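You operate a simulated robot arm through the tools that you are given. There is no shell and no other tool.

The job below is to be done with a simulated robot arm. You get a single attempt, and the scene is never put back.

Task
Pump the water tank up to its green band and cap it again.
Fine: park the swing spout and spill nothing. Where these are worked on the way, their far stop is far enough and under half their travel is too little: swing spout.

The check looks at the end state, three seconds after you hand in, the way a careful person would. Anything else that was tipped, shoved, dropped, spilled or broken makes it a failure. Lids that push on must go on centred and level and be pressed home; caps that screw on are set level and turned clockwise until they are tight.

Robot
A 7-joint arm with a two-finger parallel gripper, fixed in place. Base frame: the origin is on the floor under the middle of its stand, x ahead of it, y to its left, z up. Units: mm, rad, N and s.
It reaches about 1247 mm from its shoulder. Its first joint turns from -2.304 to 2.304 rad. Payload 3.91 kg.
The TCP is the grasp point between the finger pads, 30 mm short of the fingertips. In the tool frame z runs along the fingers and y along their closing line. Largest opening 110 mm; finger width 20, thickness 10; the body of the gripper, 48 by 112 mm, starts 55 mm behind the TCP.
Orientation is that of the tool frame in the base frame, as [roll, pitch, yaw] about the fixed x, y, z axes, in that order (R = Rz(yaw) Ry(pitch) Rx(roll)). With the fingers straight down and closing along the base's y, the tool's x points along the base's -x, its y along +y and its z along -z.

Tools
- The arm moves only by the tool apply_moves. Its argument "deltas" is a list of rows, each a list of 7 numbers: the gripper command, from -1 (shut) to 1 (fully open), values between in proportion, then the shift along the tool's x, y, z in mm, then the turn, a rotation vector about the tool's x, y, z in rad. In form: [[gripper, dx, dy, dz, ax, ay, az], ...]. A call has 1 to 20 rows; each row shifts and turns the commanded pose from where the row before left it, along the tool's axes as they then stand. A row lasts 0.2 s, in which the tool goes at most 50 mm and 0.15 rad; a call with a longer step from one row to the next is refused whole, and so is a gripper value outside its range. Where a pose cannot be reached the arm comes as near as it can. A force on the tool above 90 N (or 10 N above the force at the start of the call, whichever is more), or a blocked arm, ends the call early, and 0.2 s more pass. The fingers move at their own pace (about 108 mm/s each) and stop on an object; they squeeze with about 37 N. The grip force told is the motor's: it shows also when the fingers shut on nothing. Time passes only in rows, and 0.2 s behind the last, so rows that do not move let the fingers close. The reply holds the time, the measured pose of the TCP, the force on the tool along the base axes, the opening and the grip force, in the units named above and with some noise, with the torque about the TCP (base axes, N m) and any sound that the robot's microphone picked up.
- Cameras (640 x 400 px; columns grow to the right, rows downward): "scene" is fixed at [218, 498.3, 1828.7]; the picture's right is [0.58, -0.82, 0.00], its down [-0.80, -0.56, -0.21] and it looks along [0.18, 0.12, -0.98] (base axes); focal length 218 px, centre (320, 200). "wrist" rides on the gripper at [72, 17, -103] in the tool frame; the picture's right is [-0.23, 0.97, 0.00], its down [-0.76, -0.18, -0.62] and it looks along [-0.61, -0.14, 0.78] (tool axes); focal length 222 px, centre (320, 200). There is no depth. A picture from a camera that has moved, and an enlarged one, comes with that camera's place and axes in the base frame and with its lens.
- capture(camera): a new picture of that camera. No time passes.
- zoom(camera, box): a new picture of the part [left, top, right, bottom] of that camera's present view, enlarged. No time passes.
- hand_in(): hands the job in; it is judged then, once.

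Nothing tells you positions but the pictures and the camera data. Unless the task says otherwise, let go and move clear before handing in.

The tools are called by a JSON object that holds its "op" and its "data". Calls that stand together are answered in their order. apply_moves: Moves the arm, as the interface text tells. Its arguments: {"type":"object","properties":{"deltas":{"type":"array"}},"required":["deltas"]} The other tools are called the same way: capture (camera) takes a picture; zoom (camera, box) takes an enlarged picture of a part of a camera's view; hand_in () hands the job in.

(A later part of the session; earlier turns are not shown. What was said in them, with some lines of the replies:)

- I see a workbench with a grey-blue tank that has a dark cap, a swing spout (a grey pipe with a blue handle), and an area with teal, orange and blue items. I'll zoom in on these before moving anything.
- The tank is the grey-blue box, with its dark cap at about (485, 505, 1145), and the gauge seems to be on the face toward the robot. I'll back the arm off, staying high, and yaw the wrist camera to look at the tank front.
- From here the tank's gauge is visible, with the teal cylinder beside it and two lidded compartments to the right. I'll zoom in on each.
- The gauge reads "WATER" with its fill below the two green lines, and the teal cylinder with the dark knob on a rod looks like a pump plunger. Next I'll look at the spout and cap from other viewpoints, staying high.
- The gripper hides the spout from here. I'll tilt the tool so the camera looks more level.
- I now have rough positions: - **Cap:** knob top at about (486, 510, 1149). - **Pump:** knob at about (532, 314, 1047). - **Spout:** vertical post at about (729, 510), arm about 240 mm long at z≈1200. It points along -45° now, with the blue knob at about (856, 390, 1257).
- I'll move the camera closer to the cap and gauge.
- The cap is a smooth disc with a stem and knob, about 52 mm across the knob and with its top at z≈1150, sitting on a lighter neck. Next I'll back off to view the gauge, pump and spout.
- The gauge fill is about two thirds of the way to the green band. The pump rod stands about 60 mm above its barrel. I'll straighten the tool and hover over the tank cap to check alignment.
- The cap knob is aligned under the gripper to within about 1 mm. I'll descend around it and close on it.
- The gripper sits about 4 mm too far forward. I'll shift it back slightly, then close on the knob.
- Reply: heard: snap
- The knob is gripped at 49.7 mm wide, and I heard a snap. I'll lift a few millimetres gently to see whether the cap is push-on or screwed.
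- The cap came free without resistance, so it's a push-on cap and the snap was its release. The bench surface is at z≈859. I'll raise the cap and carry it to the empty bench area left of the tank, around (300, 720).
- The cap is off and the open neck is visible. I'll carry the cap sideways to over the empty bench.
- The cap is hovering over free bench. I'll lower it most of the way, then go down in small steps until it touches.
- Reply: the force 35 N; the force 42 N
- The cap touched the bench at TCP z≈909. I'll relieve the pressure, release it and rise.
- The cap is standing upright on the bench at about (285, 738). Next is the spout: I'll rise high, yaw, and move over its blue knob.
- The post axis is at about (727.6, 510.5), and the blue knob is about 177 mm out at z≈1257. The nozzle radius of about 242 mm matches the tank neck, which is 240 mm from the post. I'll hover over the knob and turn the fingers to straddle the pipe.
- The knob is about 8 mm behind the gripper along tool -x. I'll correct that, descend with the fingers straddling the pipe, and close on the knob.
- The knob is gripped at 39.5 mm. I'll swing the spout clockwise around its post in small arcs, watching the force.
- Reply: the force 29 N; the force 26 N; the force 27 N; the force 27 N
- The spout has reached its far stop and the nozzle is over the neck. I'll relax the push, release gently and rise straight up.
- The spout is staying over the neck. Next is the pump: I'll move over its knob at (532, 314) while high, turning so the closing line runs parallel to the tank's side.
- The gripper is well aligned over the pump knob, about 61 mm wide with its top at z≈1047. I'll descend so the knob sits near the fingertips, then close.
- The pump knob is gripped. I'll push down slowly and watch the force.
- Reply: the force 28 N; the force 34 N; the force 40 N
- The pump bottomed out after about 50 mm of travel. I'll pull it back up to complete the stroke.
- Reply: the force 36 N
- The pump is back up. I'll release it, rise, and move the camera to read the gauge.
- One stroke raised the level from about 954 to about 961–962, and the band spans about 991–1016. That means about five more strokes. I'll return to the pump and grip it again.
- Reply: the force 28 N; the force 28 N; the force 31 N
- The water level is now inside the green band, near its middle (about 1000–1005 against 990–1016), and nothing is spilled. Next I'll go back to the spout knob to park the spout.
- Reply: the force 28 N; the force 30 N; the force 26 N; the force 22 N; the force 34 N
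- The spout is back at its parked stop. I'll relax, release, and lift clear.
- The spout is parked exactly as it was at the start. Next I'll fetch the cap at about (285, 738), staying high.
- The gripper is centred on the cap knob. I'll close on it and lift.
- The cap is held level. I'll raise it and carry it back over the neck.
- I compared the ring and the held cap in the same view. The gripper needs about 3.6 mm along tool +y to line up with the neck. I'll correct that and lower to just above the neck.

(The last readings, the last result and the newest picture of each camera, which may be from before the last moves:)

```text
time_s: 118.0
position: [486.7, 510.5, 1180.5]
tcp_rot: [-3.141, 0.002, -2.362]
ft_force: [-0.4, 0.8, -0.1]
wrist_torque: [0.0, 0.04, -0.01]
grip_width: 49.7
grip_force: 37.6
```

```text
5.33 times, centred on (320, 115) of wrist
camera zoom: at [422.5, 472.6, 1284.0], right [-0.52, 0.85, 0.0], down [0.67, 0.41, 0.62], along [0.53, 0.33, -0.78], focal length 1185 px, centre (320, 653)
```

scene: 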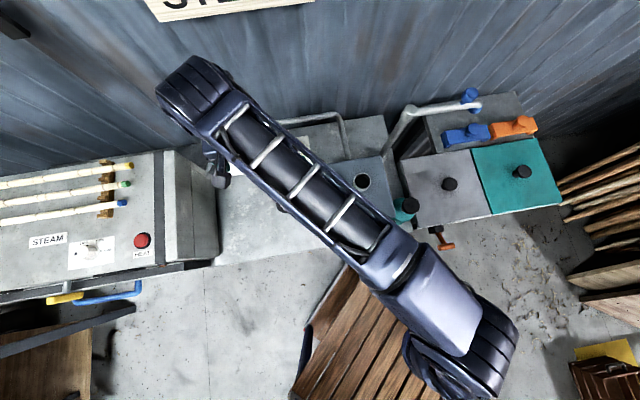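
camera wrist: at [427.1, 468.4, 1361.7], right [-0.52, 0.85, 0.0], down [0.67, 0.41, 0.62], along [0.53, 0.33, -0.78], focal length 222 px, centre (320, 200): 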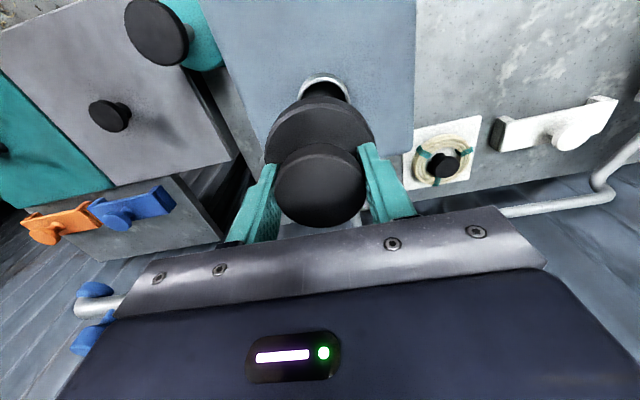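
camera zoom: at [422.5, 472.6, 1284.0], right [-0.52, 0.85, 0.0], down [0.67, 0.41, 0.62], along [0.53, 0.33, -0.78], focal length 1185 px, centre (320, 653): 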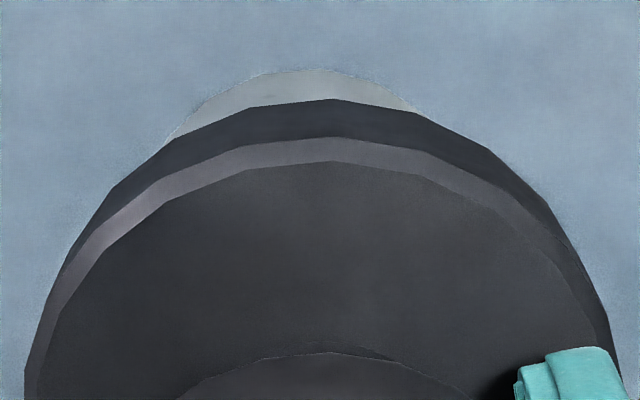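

Both views say the cap sits about 2–3 mm too far along tool +y. I'll correct that, then rotate 90° so the camera can check the other axis.

{"op": "apply_moves", "data": {"deltas": [[-0.2, 0, -2.4, 0, 0, 0, 0], [-0.2, 0, 0, 0, 0, 0, 0]]}}

{"op": "zoom", "data": {"camera": "wrist", "box": [260, 80, 380, 150]}}

{"op": "apply_moves", "data": {"deltas": [[-0.2, 0, 0, 0, 0, 0, -0.12], [-0.2, 0, 0, 0, 0, 0, -0.12], [-0.2, 0, 0, 0, 0, 0, -0.12], [-0.2, 0, 0, 0, 0, 0, -0.12], [-0.2, 0, 0, 0, 0, 0, -0.12], [-0.2, 0, 0, 0, 0, 0, -0.12], [-0.2, 0, 0, 0, 0, 0, -0.12], [-0.2, 0, 0, 0, 0, 0, -0.12], [-0.2, 0, 0, 0, 0, 0, -0.12], [-0.2, 0, 0, 0, 0, 0, -0.12], [-0.2, 0, 0, 0, 0, 0, -0.12], [-0.2, 0, 0, 0, 0, 0, -0.12], [-0.2, 0, 0, 0, 0, 0, -0.131], [-0.2, 0, 0, 0, 0, 0, 0]]}}

{"op": "capture", "data": {"camera": "wrist"}}

{"op": "zoom", "data": {"camera": "wrist", "box": [260, 80, 380, 150]}}

```text
time_s: 118.6
position: [489.0, 510.2, 1183.1]
tcp_rot: [-3.14, 0.002, -2.363]
ft_force: [0.5, 0.3, -0.4]
wrist_torque: [-0.04, -0.02, 0.0]
grip_width: 49.6
grip_force: 36.6
```

```text
5.33 times, centred on (320, 115) of wrist
camera zoom: at [423.9, 471.0, 1285.3], right [-0.52, 0.85, 0.0], down [0.67, 0.41, 0.62], along [0.53, 0.33, -0.78], focal length 1185 px, centre (320, 653)
```

zoom: 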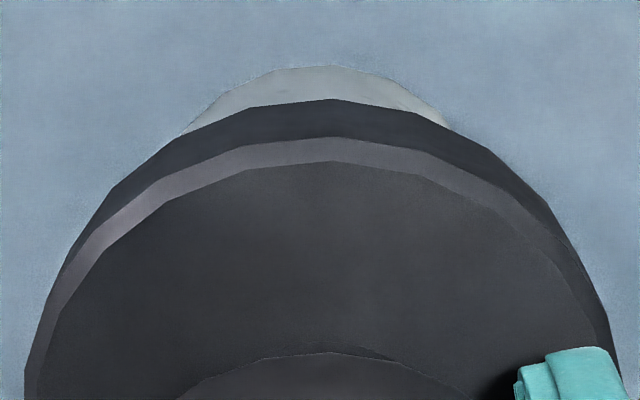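

```text
time_s: 121.6
position: [488.4, 510.2, 1183.0]
tcp_rot: [-3.139, 0.002, -0.791]
ft_force: [0.3, 0.7, -1.0]
wrist_torque: [-0.04, -0.02, -0.01]
grip_width: 49.9
grip_force: 37.1
```

```text
taken
camera wrist: at [526.6, 446.6, 1286.3], right [-0.85, -0.52, 0.0], down [-0.41, 0.67, 0.62], along [-0.33, 0.53, -0.78], focal length 222 px, centre (320, 200)
```

wrist: 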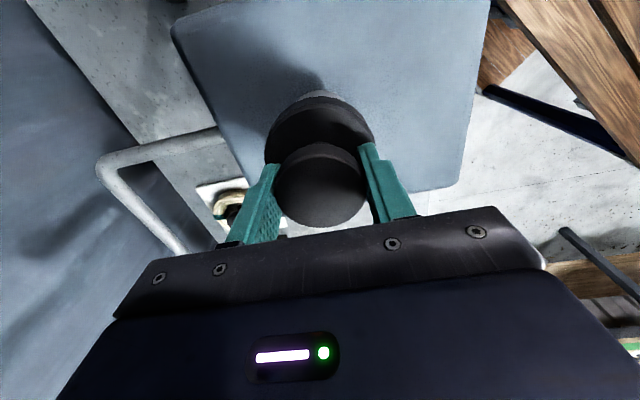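

```text
5.33 times, centred on (320, 115) of wrist
camera zoom: at [526.6, 446.6, 1286.3], right [-0.85, -0.52, 0.0], down [-0.41, 0.67, 0.62], along [-0.33, 0.53, -0.78], focal length 1185 px, centre (320, 653)
```

zoom: 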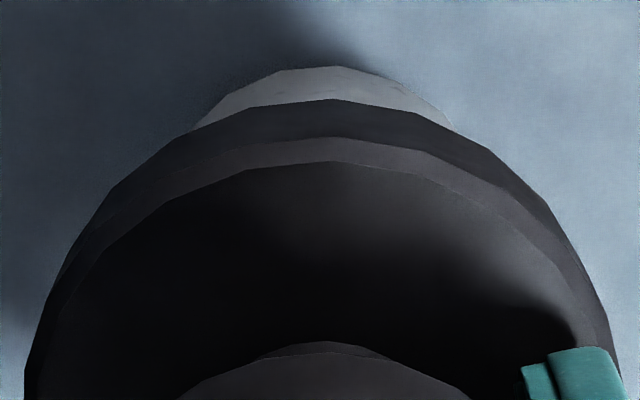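

Both axes now look centred to within about 0.5 mm. I'll lower in stages and re-check.

{"op": "apply_moves", "data": {"deltas": [[-0.2, 0, 0, 6, 0, 0, 0], [-0.2, 0, 0, 6, 0, 0, 0], [-0.2, 0, 0, 0, 0, 0, 0]]}}

{"op": "zoom", "data": {"camera": "wrist", "box": [260, 80, 380, 150]}}

{"op": "zoom", "data": {"camera": "scene", "box": [330, 140, 420, 210]}}

```text
time_s: 122.4
position: [489.3, 511.6, 1170.3]
tcp_rot: [-3.14, 0.001, -0.794]
ft_force: [0.3, -0.2, -0.1]
wrist_torque: [-0.02, -0.03, -0.02]
grip_width: 50.1
grip_force: 37.6
```

```text
5.33 times, centred on (320, 115) of wrist
camera zoom: at [526.7, 447.4, 1273.8], right [-0.85, -0.52, 0.0], down [-0.41, 0.67, 0.62], along [-0.32, 0.53, -0.78], focal length 1185 px, centre (320, 653)
```

zoom: 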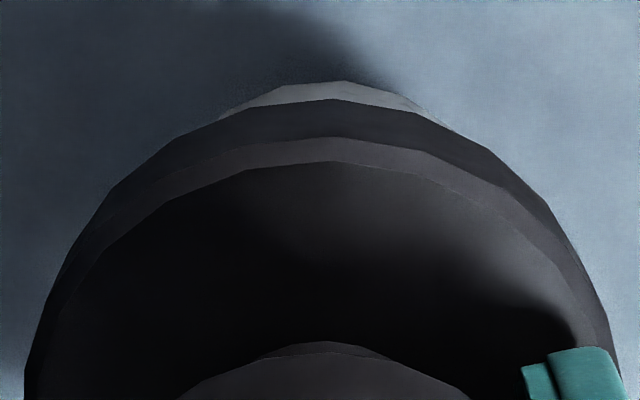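

```text
5.71 times, centred on (375, 175) of scene
camera zoom: at [218.0, 498.3, 1828.7], right [0.58, -0.82, 0.0], down [-0.8, -0.56, -0.21], along [0.18, 0.12, -0.98], focal length 1247 px, centre (6, 343)
```

zoom: 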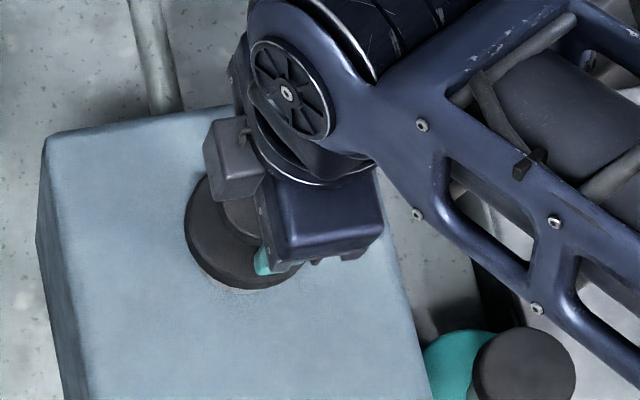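

{"op": "apply_moves", "data": {"deltas": [[-0.2, 0, 0.7, 5, 0, 0, 0], [-0.2, 0, 0, 5, 0, 0, 0], [-0.2, 0, 0, 0, 0, 0, 0]]}}

{"op": "apply_moves", "data": {"deltas": [[-0.2, 0, 0, 3, 0, 0, 0], [-0.2, 0, 0, 0, 0, 0, 0]]}}

{"op": "zoom", "data": {"camera": "wrist", "box": [260, 80, 380, 150]}}

```text
time_s: 123.2
position: [487.7, 510.7, 1160.3]
tcp_rot: [-3.141, 0.0, -0.794]
ft_force: [-0.5, -0.1, -0.2]
wrist_torque: [-0.02, 0.01, -0.03]
grip_width: 50.0
grip_force: 37.2
```

```text
time_s: 123.8
position: [488.0, 510.3, 1158.0]
tcp_rot: [-3.141, 0.001, -0.792]
ft_force: [0.4, 0.0, -0.5]
wrist_torque: [0.02, 0.0, 0.0]
grip_width: 49.9
grip_force: 36.9
```

```text
5.33 times, centred on (320, 115) of wrist
camera zoom: at [526.0, 446.6, 1260.4], right [-0.85, -0.52, 0.0], down [-0.41, 0.67, 0.62], along [-0.32, 0.53, -0.78], focal length 1185 px, centre (320, 653)
```

zoom: 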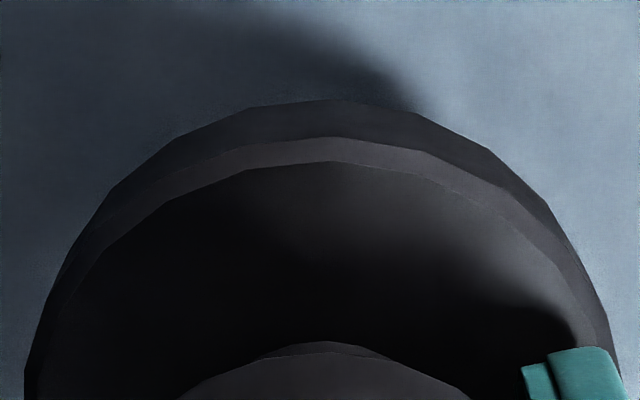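

{"op": "apply_moves", "data": {"deltas": [[-0.2, 0, 0, 2, 0, 0, 0], [-0.2, 0, 0, 0, 0, 0, 0]]}}

{"op": "apply_moves", "data": {"deltas": [[-0.2, 0, 0, 2, 0, 0, 0], [-0.2, 0, 0, 0, 0, 0, 0]]}}

{"op": "apply_moves", "data": {"deltas": [[-0.2, 0, 0, 2, 0, 0, 0], [-0.2, 0, 0, 0, 0, 0, 0]]}}

{"op": "apply_moves", "data": {"deltas": [[-0.2, 0, 0, 2, 0, 0, 0], [-0.2, 0, 0, 0, 0, 0, 0]]}}

```text
time_s: 124.4
position: [488.9, 510.0, 1156.3]
tcp_rot: [-3.14, -0.001, -0.793]
ft_force: [0.6, -0.4, -0.8]
wrist_torque: [-0.02, 0.01, -0.03]
grip_width: 49.8
grip_force: 37.2
```

```text
time_s: 125.0
position: [490.3, 510.4, 1153.4]
tcp_rot: [-3.139, 0.0, -0.793]
ft_force: [-0.3, 0.8, -0.7]
wrist_torque: [0.0, -0.01, 0.01]
grip_width: 50.0
grip_force: 37.3
```

```text
time_s: 125.6
position: [490.0, 511.4, 1151.6]
tcp_rot: [-3.141, 0.0, -0.791]
ft_force: [0.4, -0.5, -0.6]
wrist_torque: [0.02, -0.03, -0.01]
grip_width: 50.1
grip_force: 36.9
```

```text
time_s: 126.2
position: [489.9, 508.7, 1150.3]
tcp_rot: [-3.138, 0.0, -0.792]
ft_force: [5.5, -11.9, 10.5]
wrist_torque: [-0.53, -0.12, 0.16]
grip_width: 49.6
grip_force: 37.2
heard: snap
```

I heard the snap, so the cap has engaged. I'll press slightly further to confirm it's home.

{"op": "apply_moves", "data": {"deltas": [[-0.2, 0, 0, 1.5, 0, 0, 0], [-0.2, 0, 0, 0, 0, 0, 0]]}}

{"op": "zoom", "data": {"camera": "scene", "box": [330, 140, 420, 210]}}

{"op": "capture", "data": {"camera": "wrist"}}

```text
time_s: 126.8
position: [489.3, 509.5, 1151.1]
tcp_rot: [-3.137, -0.001, -0.793]
ft_force: [7.8, -16.4, 30.9]
wrist_torque: [-0.45, -0.11, -0.02]
grip_width: 50.0
grip_force: 36.9
```

```text
5.71 times, centred on (375, 175) of scene
camera zoom: at [218.0, 498.3, 1828.7], right [0.58, -0.82, 0.0], down [-0.8, -0.56, -0.21], along [0.18, 0.12, -0.98], focal length 1247 px, centre (6, 343)
```

zoom: 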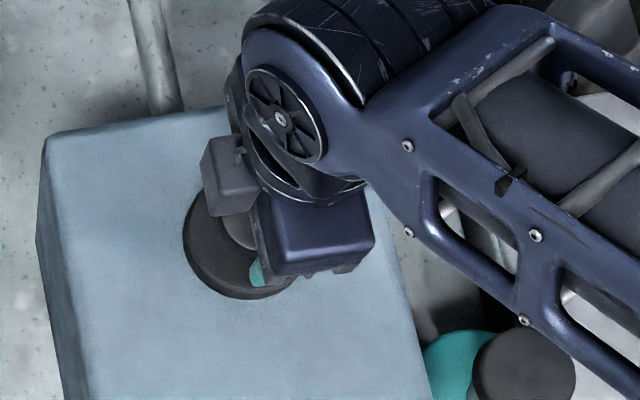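

```text
taken
camera wrist: at [526.5, 445.3, 1253.0], right [-0.85, -0.52, 0.0], down [-0.41, 0.67, 0.62], along [-0.32, 0.53, -0.78], focal length 222 px, centre (320, 200)
```

wrist: 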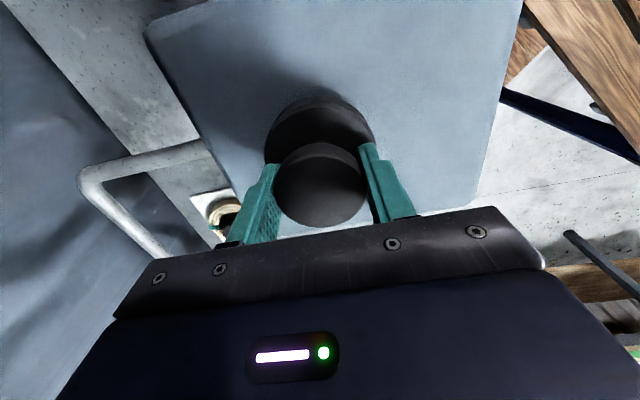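

{"op": "apply_moves", "data": {"deltas": [[-0.2, 1.2, 0, -1.5, 0, 0, 0], [-0.2, 0, 0, 0, 0, 0, 0]]}}

```text
time_s: 127.4
position: [490.2, 509.0, 1150.6]
tcp_rot: [-3.141, 0.0, -0.793]
ft_force: [5.2, -11.1, 9.5]
wrist_torque: [0.24, -0.26, -0.02]
grip_width: 49.8
grip_force: 36.9
```

{"op": "apply_moves", "data": {"deltas": [[-0.2, 0.8, 0, -0.7, 0, 0, 0], [-0.2, 0, 0, 0, 0, 0, 0]]}}

{"op": "apply_moves", "data": {"deltas": [[0.1, 0, 0, 0, 0, 0, 0], [0.1, 0, 0, 0, 0, 0, 0]]}}

{"op": "zoom", "data": {"camera": "wrist", "box": [200, 50, 440, 250]}}

```text
time_s: 128.0
position: [490.0, 508.8, 1149.7]
tcp_rot: [3.141, 0.0, -0.79]
ft_force: [0.0, 0.2, -1.2]
wrist_torque: [0.01, 0.03, 0.01]
grip_width: 49.9
grip_force: 36.4
heard: snap
```

```text
time_s: 128.6
position: [489.2, 509.3, 1149.7]
tcp_rot: [-3.14, -0.001, -0.793]
ft_force: [0.6, -0.2, 0.8]
wrist_torque: [0.05, -0.01, 0.02]
grip_width: 60.7
grip_force: 0.1
heard: snap
```

```text
2.00 times, centred on (320, 150) of wrist
camera zoom: at [527.5, 445.4, 1253.7], right [-0.85, -0.52, 0.0], down [-0.41, 0.67, 0.62], along [-0.32, 0.53, -0.78], focal length 444 px, centre (320, 300)
```

zoom: 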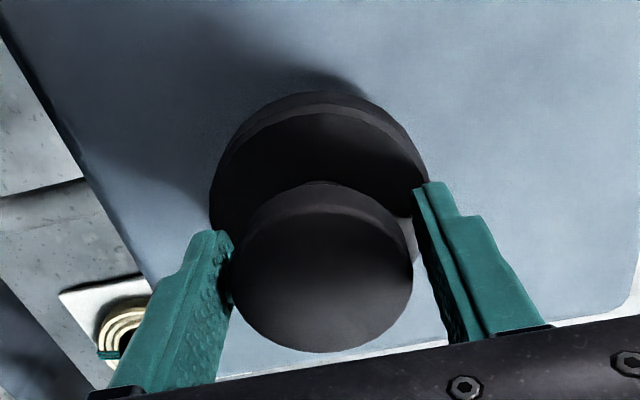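

The snap sounds suggest the cap lifted slightly when I relaxed, then clicked back on release. I'll back off, close the fingers, and press straight down on the knob top so it's fully home.

{"op": "apply_moves", "data": {"deltas": [[0.6, 0, 0, 0, 0, 0, 0], [1, 0, 0, 0, 0, 0, 0], [1, 0, 0, 0, 0, 0, 0], [1, 0, 0, -20, 0, 0, 0], [1, 0, 0, -40, 0, 0, 0], [1, 0, 0, -20, 0, 0, 0], [1, 0, 0, 0, 0, 0, 0]]}}

{"op": "capture", "data": {"camera": "wrist"}}

{"op": "zoom", "data": {"camera": "wrist", "box": [250, 60, 390, 170]}}

{"op": "zoom", "data": {"camera": "scene", "box": [330, 140, 420, 210]}}

```text
time_s: 130.2
position: [488.9, 511.0, 1229.0]
tcp_rot: [-3.141, 0.001, -0.79]
ft_force: [-0.2, -1.2, -0.4]
wrist_torque: [-0.01, 0.01, 0.01]
grip_width: 110.1
grip_force: 0.1
```

```text
taken
camera wrist: at [526.5, 446.7, 1332.5], right [-0.85, -0.52, 0.0], down [-0.41, 0.67, 0.62], along [-0.32, 0.53, -0.78], focal length 222 px, centre (320, 200)
```

wrist: 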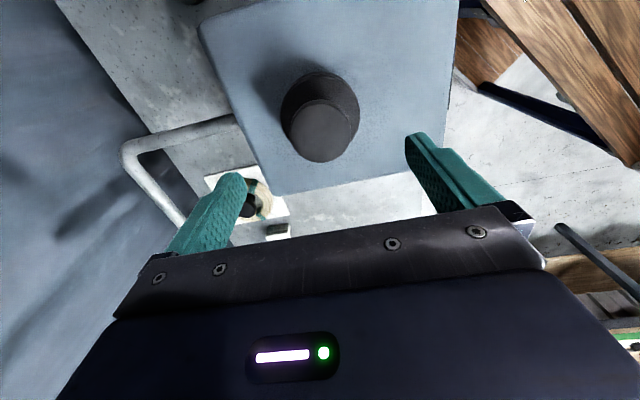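

```text
3.64 times, centred on (320, 115) of wrist
camera zoom: at [526.5, 446.7, 1332.5], right [-0.85, -0.52, 0.0], down [-0.41, 0.67, 0.62], along [-0.32, 0.53, -0.78], focal length 808 px, centre (320, 509)
```

zoom: 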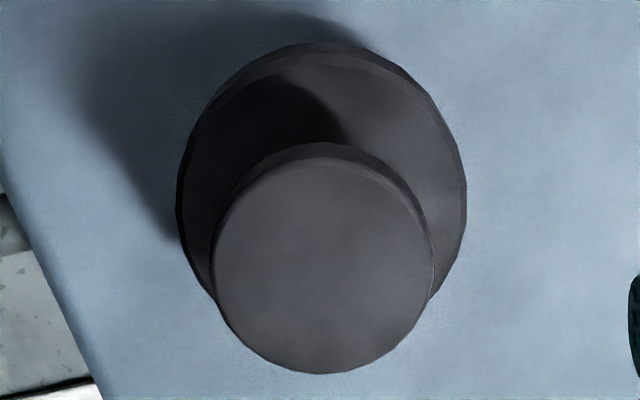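

```text
5.71 times, centred on (375, 175) of scene
camera zoom: at [218.0, 498.3, 1828.7], right [0.58, -0.82, 0.0], down [-0.8, -0.56, -0.21], along [0.18, 0.12, -0.98], focal length 1247 px, centre (6, 343)
```

zoom: 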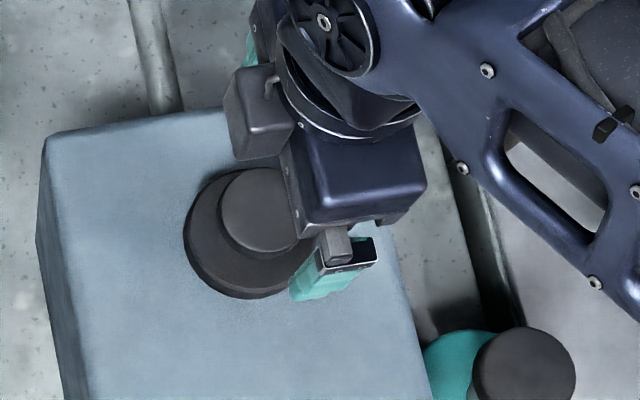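

{"op": "apply_moves", "data": {"deltas": [[0, 0, 0, 0, 0, 0, 0], [-1, 0, 0, 0, 0, 0, 0], [-1, 0, 0, 0, 0, 0, 0], [-1, 0, 0, 0, 0, 0, 0], [-1, 0, 0, 20, 0, 0, 0], [-1, 0, 0, 18, 0, 0, 0], [-1, 0, 0, 0, 0, 0, 0]]}}

{"op": "apply_moves", "data": {"deltas": [[-1, 0, 0, 3, 0, 0, 0], [-1, 0, 0, 0, 0, 0, 0]]}}

{"op": "apply_moves", "data": {"deltas": [[-1, 0, 0, 3, 0, 0, 0], [-1, 0, 0, 0, 0, 0, 0]]}}

{"op": "zoom", "data": {"camera": "wrist", "box": [200, 50, 440, 250]}}

```text
time_s: 131.8
position: [488.5, 509.8, 1192.6]
tcp_rot: [-3.139, 0.0, -0.79]
ft_force: [-0.3, 0.2, -0.2]
wrist_torque: [0.02, -0.03, 0.0]
grip_width: 0.2
grip_force: 37.1
```

```text
time_s: 132.4
position: [490.8, 509.5, 1190.4]
tcp_rot: [-3.141, 0.0, -0.792]
ft_force: [-0.9, -0.7, 0.2]
wrist_torque: [0.02, -0.03, 0.01]
grip_width: 0.2
grip_force: 37.1
```

```text
time_s: 133.0
position: [488.9, 510.5, 1186.2]
tcp_rot: [-3.14, -0.001, -0.793]
ft_force: [0.5, 0.0, 0.3]
wrist_torque: [0.0, -0.01, -0.02]
grip_width: 0.1
grip_force: 36.9
```

```text
2.00 times, centred on (320, 150) of wrist
camera zoom: at [527.3, 445.6, 1290.0], right [-0.85, -0.52, 0.0], down [-0.41, 0.67, 0.62], along [-0.32, 0.53, -0.78], focal length 444 px, centre (320, 300)
```

zoom: 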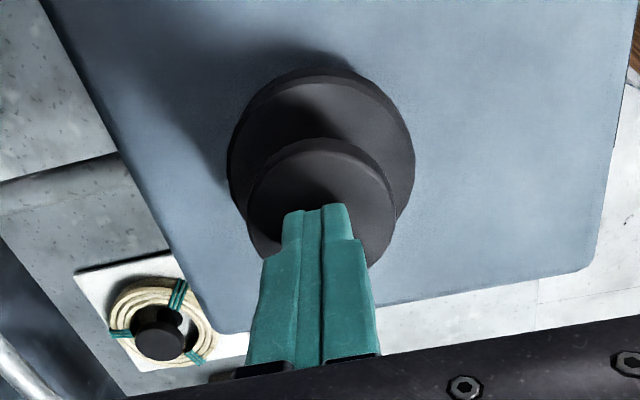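

Fingertips are centred just above the knob. I'll continue down in small steps to press it.

{"op": "apply_moves", "data": {"deltas": [[-1, 0, 0, 2, 0, 0, 0], [-1, 0, 0, 0, 0, 0, 0]]}}

{"op": "apply_moves", "data": {"deltas": [[-1, 0, 0, 2, 0, 0, 0], [-1, 0, 0, 0, 0, 0, 0]]}}

{"op": "apply_moves", "data": {"deltas": [[-1, 0, 0, 2, 0, 0, 0], [-1, 0, 0, 0, 0, 0, 0]]}}

```text
time_s: 133.6
position: [490.6, 508.6, 1185.5]
tcp_rot: [-3.141, -0.001, -0.791]
ft_force: [-0.5, 1.7, 5.4]
wrist_torque: [0.09, 0.02, 0.02]
grip_width: 0.1
grip_force: 36.9
```

```text
time_s: 134.2
position: [489.4, 508.9, 1185.3]
tcp_rot: [-3.137, 0.001, -0.793]
ft_force: [2.1, -2.8, 45.3]
wrist_torque: [-0.09, -0.03, 0.02]
grip_width: 0.2
grip_force: 36.6
```

```text
time_s: 134.8
position: [491.5, 508.9, 1184.2]
tcp_rot: [-3.133, 0.002, -0.791]
ft_force: [3.3, -1.9, 83.1]
wrist_torque: [-0.12, -0.12, 0.06]
grip_width: 0.1
grip_force: 36.9
```

Pressed at over 80 N with no further movement or sound, so the cap is home, with its top at about 1155. I'll lift off and go to the earlier viewpoint to verify the cap and gauge.

{"op": "apply_moves", "data": {"deltas": [[-1, 0, 0, -6, 0, 0, 0], [-1, 0, 0, -30, 0, 0, 0], [-1, 0, 0, -45, 0, 0, 0], [-1, 0, 0, -45, 0, 0, 0], [-1, 0, 0, 0, 0, 0, 0.1433], [-1, 0, 0, 0, 0, 0, 0.1433], [-1, 0, 0, 0, 0, 0, 0.1433], [-1, 0, 0, 0, 0, 0, 0.1433], [-1, 0, 0, 0, 0, 0, 0.1433], [-1, 0, 0, 0, 0, 0, 0.1433], [-1, 0, 0, 0, 0, 0, 0.1433], [-1, 0, 0, 0, 0, 0, 0.1433], [-1, 0, 0, 0, 0, 0, 0.1433], [-1, 0, 0, 0, 0, 0, 0.1433], [-1, 0, 0, 0, 0, 0, 0.1433]]}}

{"op": "apply_moves", "data": {"deltas": [[-1, 43.6, -5.67, 0, 0, 0, 0], [-1, 43.6, -5.67, 0, 0, 0, 0], [-1, 43.6, -5.67, 0, 0, 0, 0], [-1, 43.6, -5.67, 0, 0, 0, 0], [-1, 43.6, -5.67, 0, 0, 0, 0], [-1, 43.6, -5.67, 0, 0, 0, 0], [-1, 0, 0, 45, 0, 0, 0], [-1, 0, 0, 45, 0, 0, 0], [-1, 0, 0, 18, 0, 0, 0], [-1, 0, 0, 0, 0, -0.14, 0], [-1, 0, 0, 0, 0, -0.14, 0], [-1, 0, 0, 0, 0, -0.14, 0], [-1, 0, 0, 0, 0, -0.14, 0], [-1, 0, 0, 0, 0, 0, 0]]}}

{"op": "capture", "data": {"camera": "wrist"}}

{"op": "zoom", "data": {"camera": "wrist", "box": [260, 0, 420, 110]}}

{"op": "capture", "data": {"camera": "scene"}}

```text
time_s: 138.0
position: [490.7, 508.6, 1305.8]
tcp_rot: [3.142, 0.003, -2.369]
ft_force: [0.3, -0.5, -0.2]
wrist_torque: [-0.01, -0.01, -0.01]
grip_width: 0.1
grip_force: 36.8
```

```text
time_s: 141.0
position: [328.0, 301.9, 1198.0]
tcp_rot: [-3.141, 0.563, -2.368]
ft_force: [-0.1, 1.0, 0.1]
wrist_torque: [0.0, 0.02, 0.0]
grip_width: 0.0
grip_force: 37.3
```

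```text
taken
camera wrist: at [230.5, 232.0, 1247.4], right [-0.54, 0.83, 0.12], down [0.35, 0.09, 0.93], along [0.76, 0.55, -0.34], focal length 222 px, centre (320, 200)
```

wrist: 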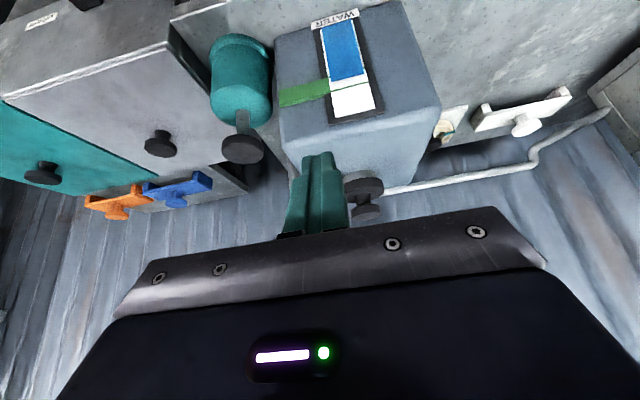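

```text
3.64 times, centred on (340, 55) of wrist
camera zoom: at [230.5, 232.0, 1247.4], right [-0.54, 0.83, 0.12], down [0.35, 0.09, 0.93], along [0.76, 0.55, -0.34], focal length 808 px, centre (247, 727)
```

zoom: 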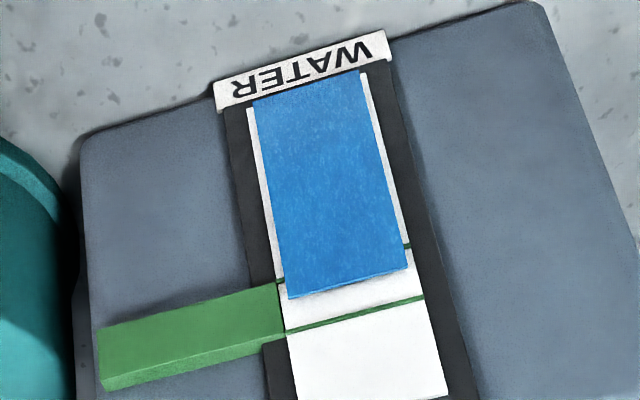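

```text
taken
```

scene: 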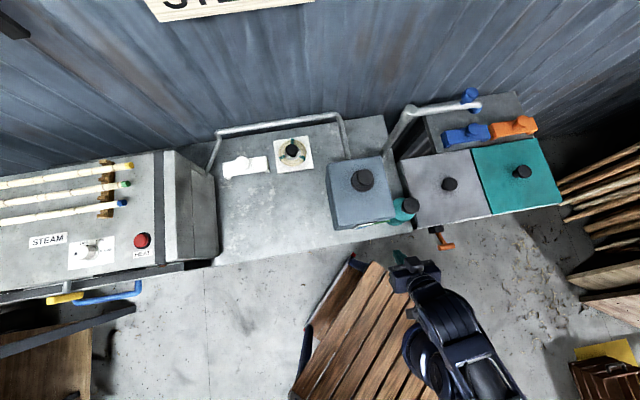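

The level is well inside the green band. I'll check the cap's seating and the whole scene against the start.

{"op": "zoom", "data": {"camera": "wrist", "box": [290, 120, 430, 230]}}

{"op": "zoom", "data": {"camera": "scene", "box": [310, 130, 470, 260]}}

{"op": "zoom", "data": {"camera": "scene", "box": [180, 110, 340, 260]}}

```text
3.64 times, centred on (360, 175) of wrist
camera zoom: at [230.5, 232.0, 1247.4], right [-0.54, 0.83, 0.12], down [0.35, 0.09, 0.93], along [0.76, 0.55, -0.34], focal length 808 px, centre (174, 291)
```

zoom: 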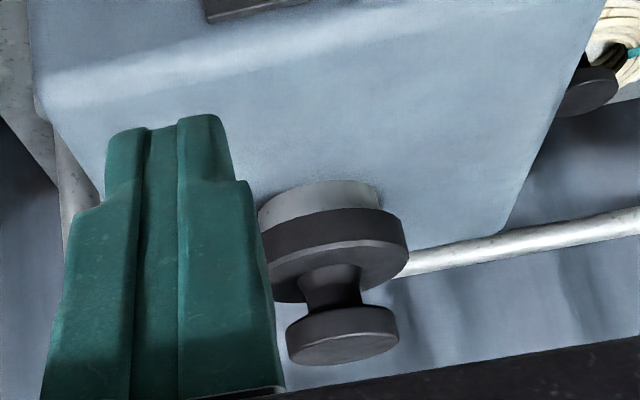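

```text
3.08 times, centred on (390, 195) of scene
camera zoom: at [218.0, 498.3, 1828.7], right [0.58, -0.82, 0.0], down [-0.8, -0.56, -0.21], along [0.18, 0.12, -0.98], focal length 671 px, centre (105, 215)
```

zoom: 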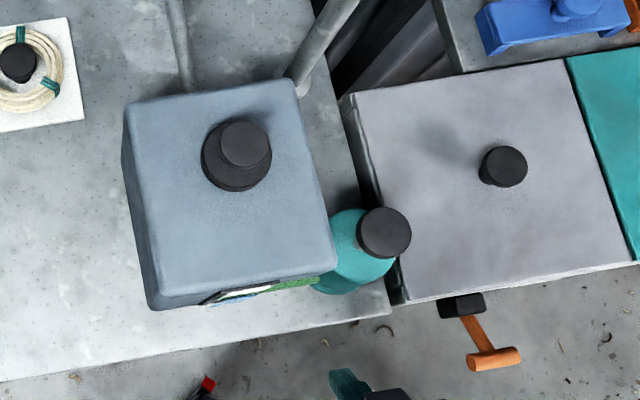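

```text
2.67 times, centred on (260, 185) of scene
camera zoom: at [218.0, 498.3, 1828.7], right [0.58, -0.82, 0.0], down [-0.8, -0.56, -0.21], along [0.18, 0.12, -0.98], focal length 582 px, centre (480, 240)
```

zoom: 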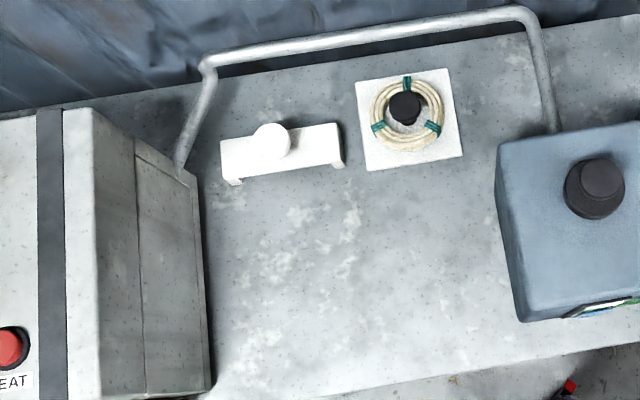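

The cap is level and in its original place, the level is mid-band, the spout is parked, and nothing is spilled or moved. The arm is clear and empty-handed, so I'm handing in.

{"op": "hand_in", "data": {}}

```text
The job is handed in.
```

The tank is pumped into its green band, the cap is back on, and the swing spout is parked. I've handed the job in and don't have the check's result yet.

- **Water level:** five pump strokes brought it to about the middle of the green band.
- **Cap:** it pushes on rather than screwing. It clicked back on over the neck. Pressing down on it with about 83 N afterwards gave no further movement or click. It looks level and sits where it did at the start.
- **Spout:** I swung it to its far stop over the neck before pumping, then back to its parked stop. It matches the starting picture.
- **Spills and surroundings:** I saw no water outside the tank, and nothing else looks moved. The cap slid about 24 mm on the bench when I set it down, but it stayed upright and touched nothing.

The cap gave one extra click as I eased off before letting go, which suggests it lifted slightly. It clicked again on release, and I pressed it down after that.
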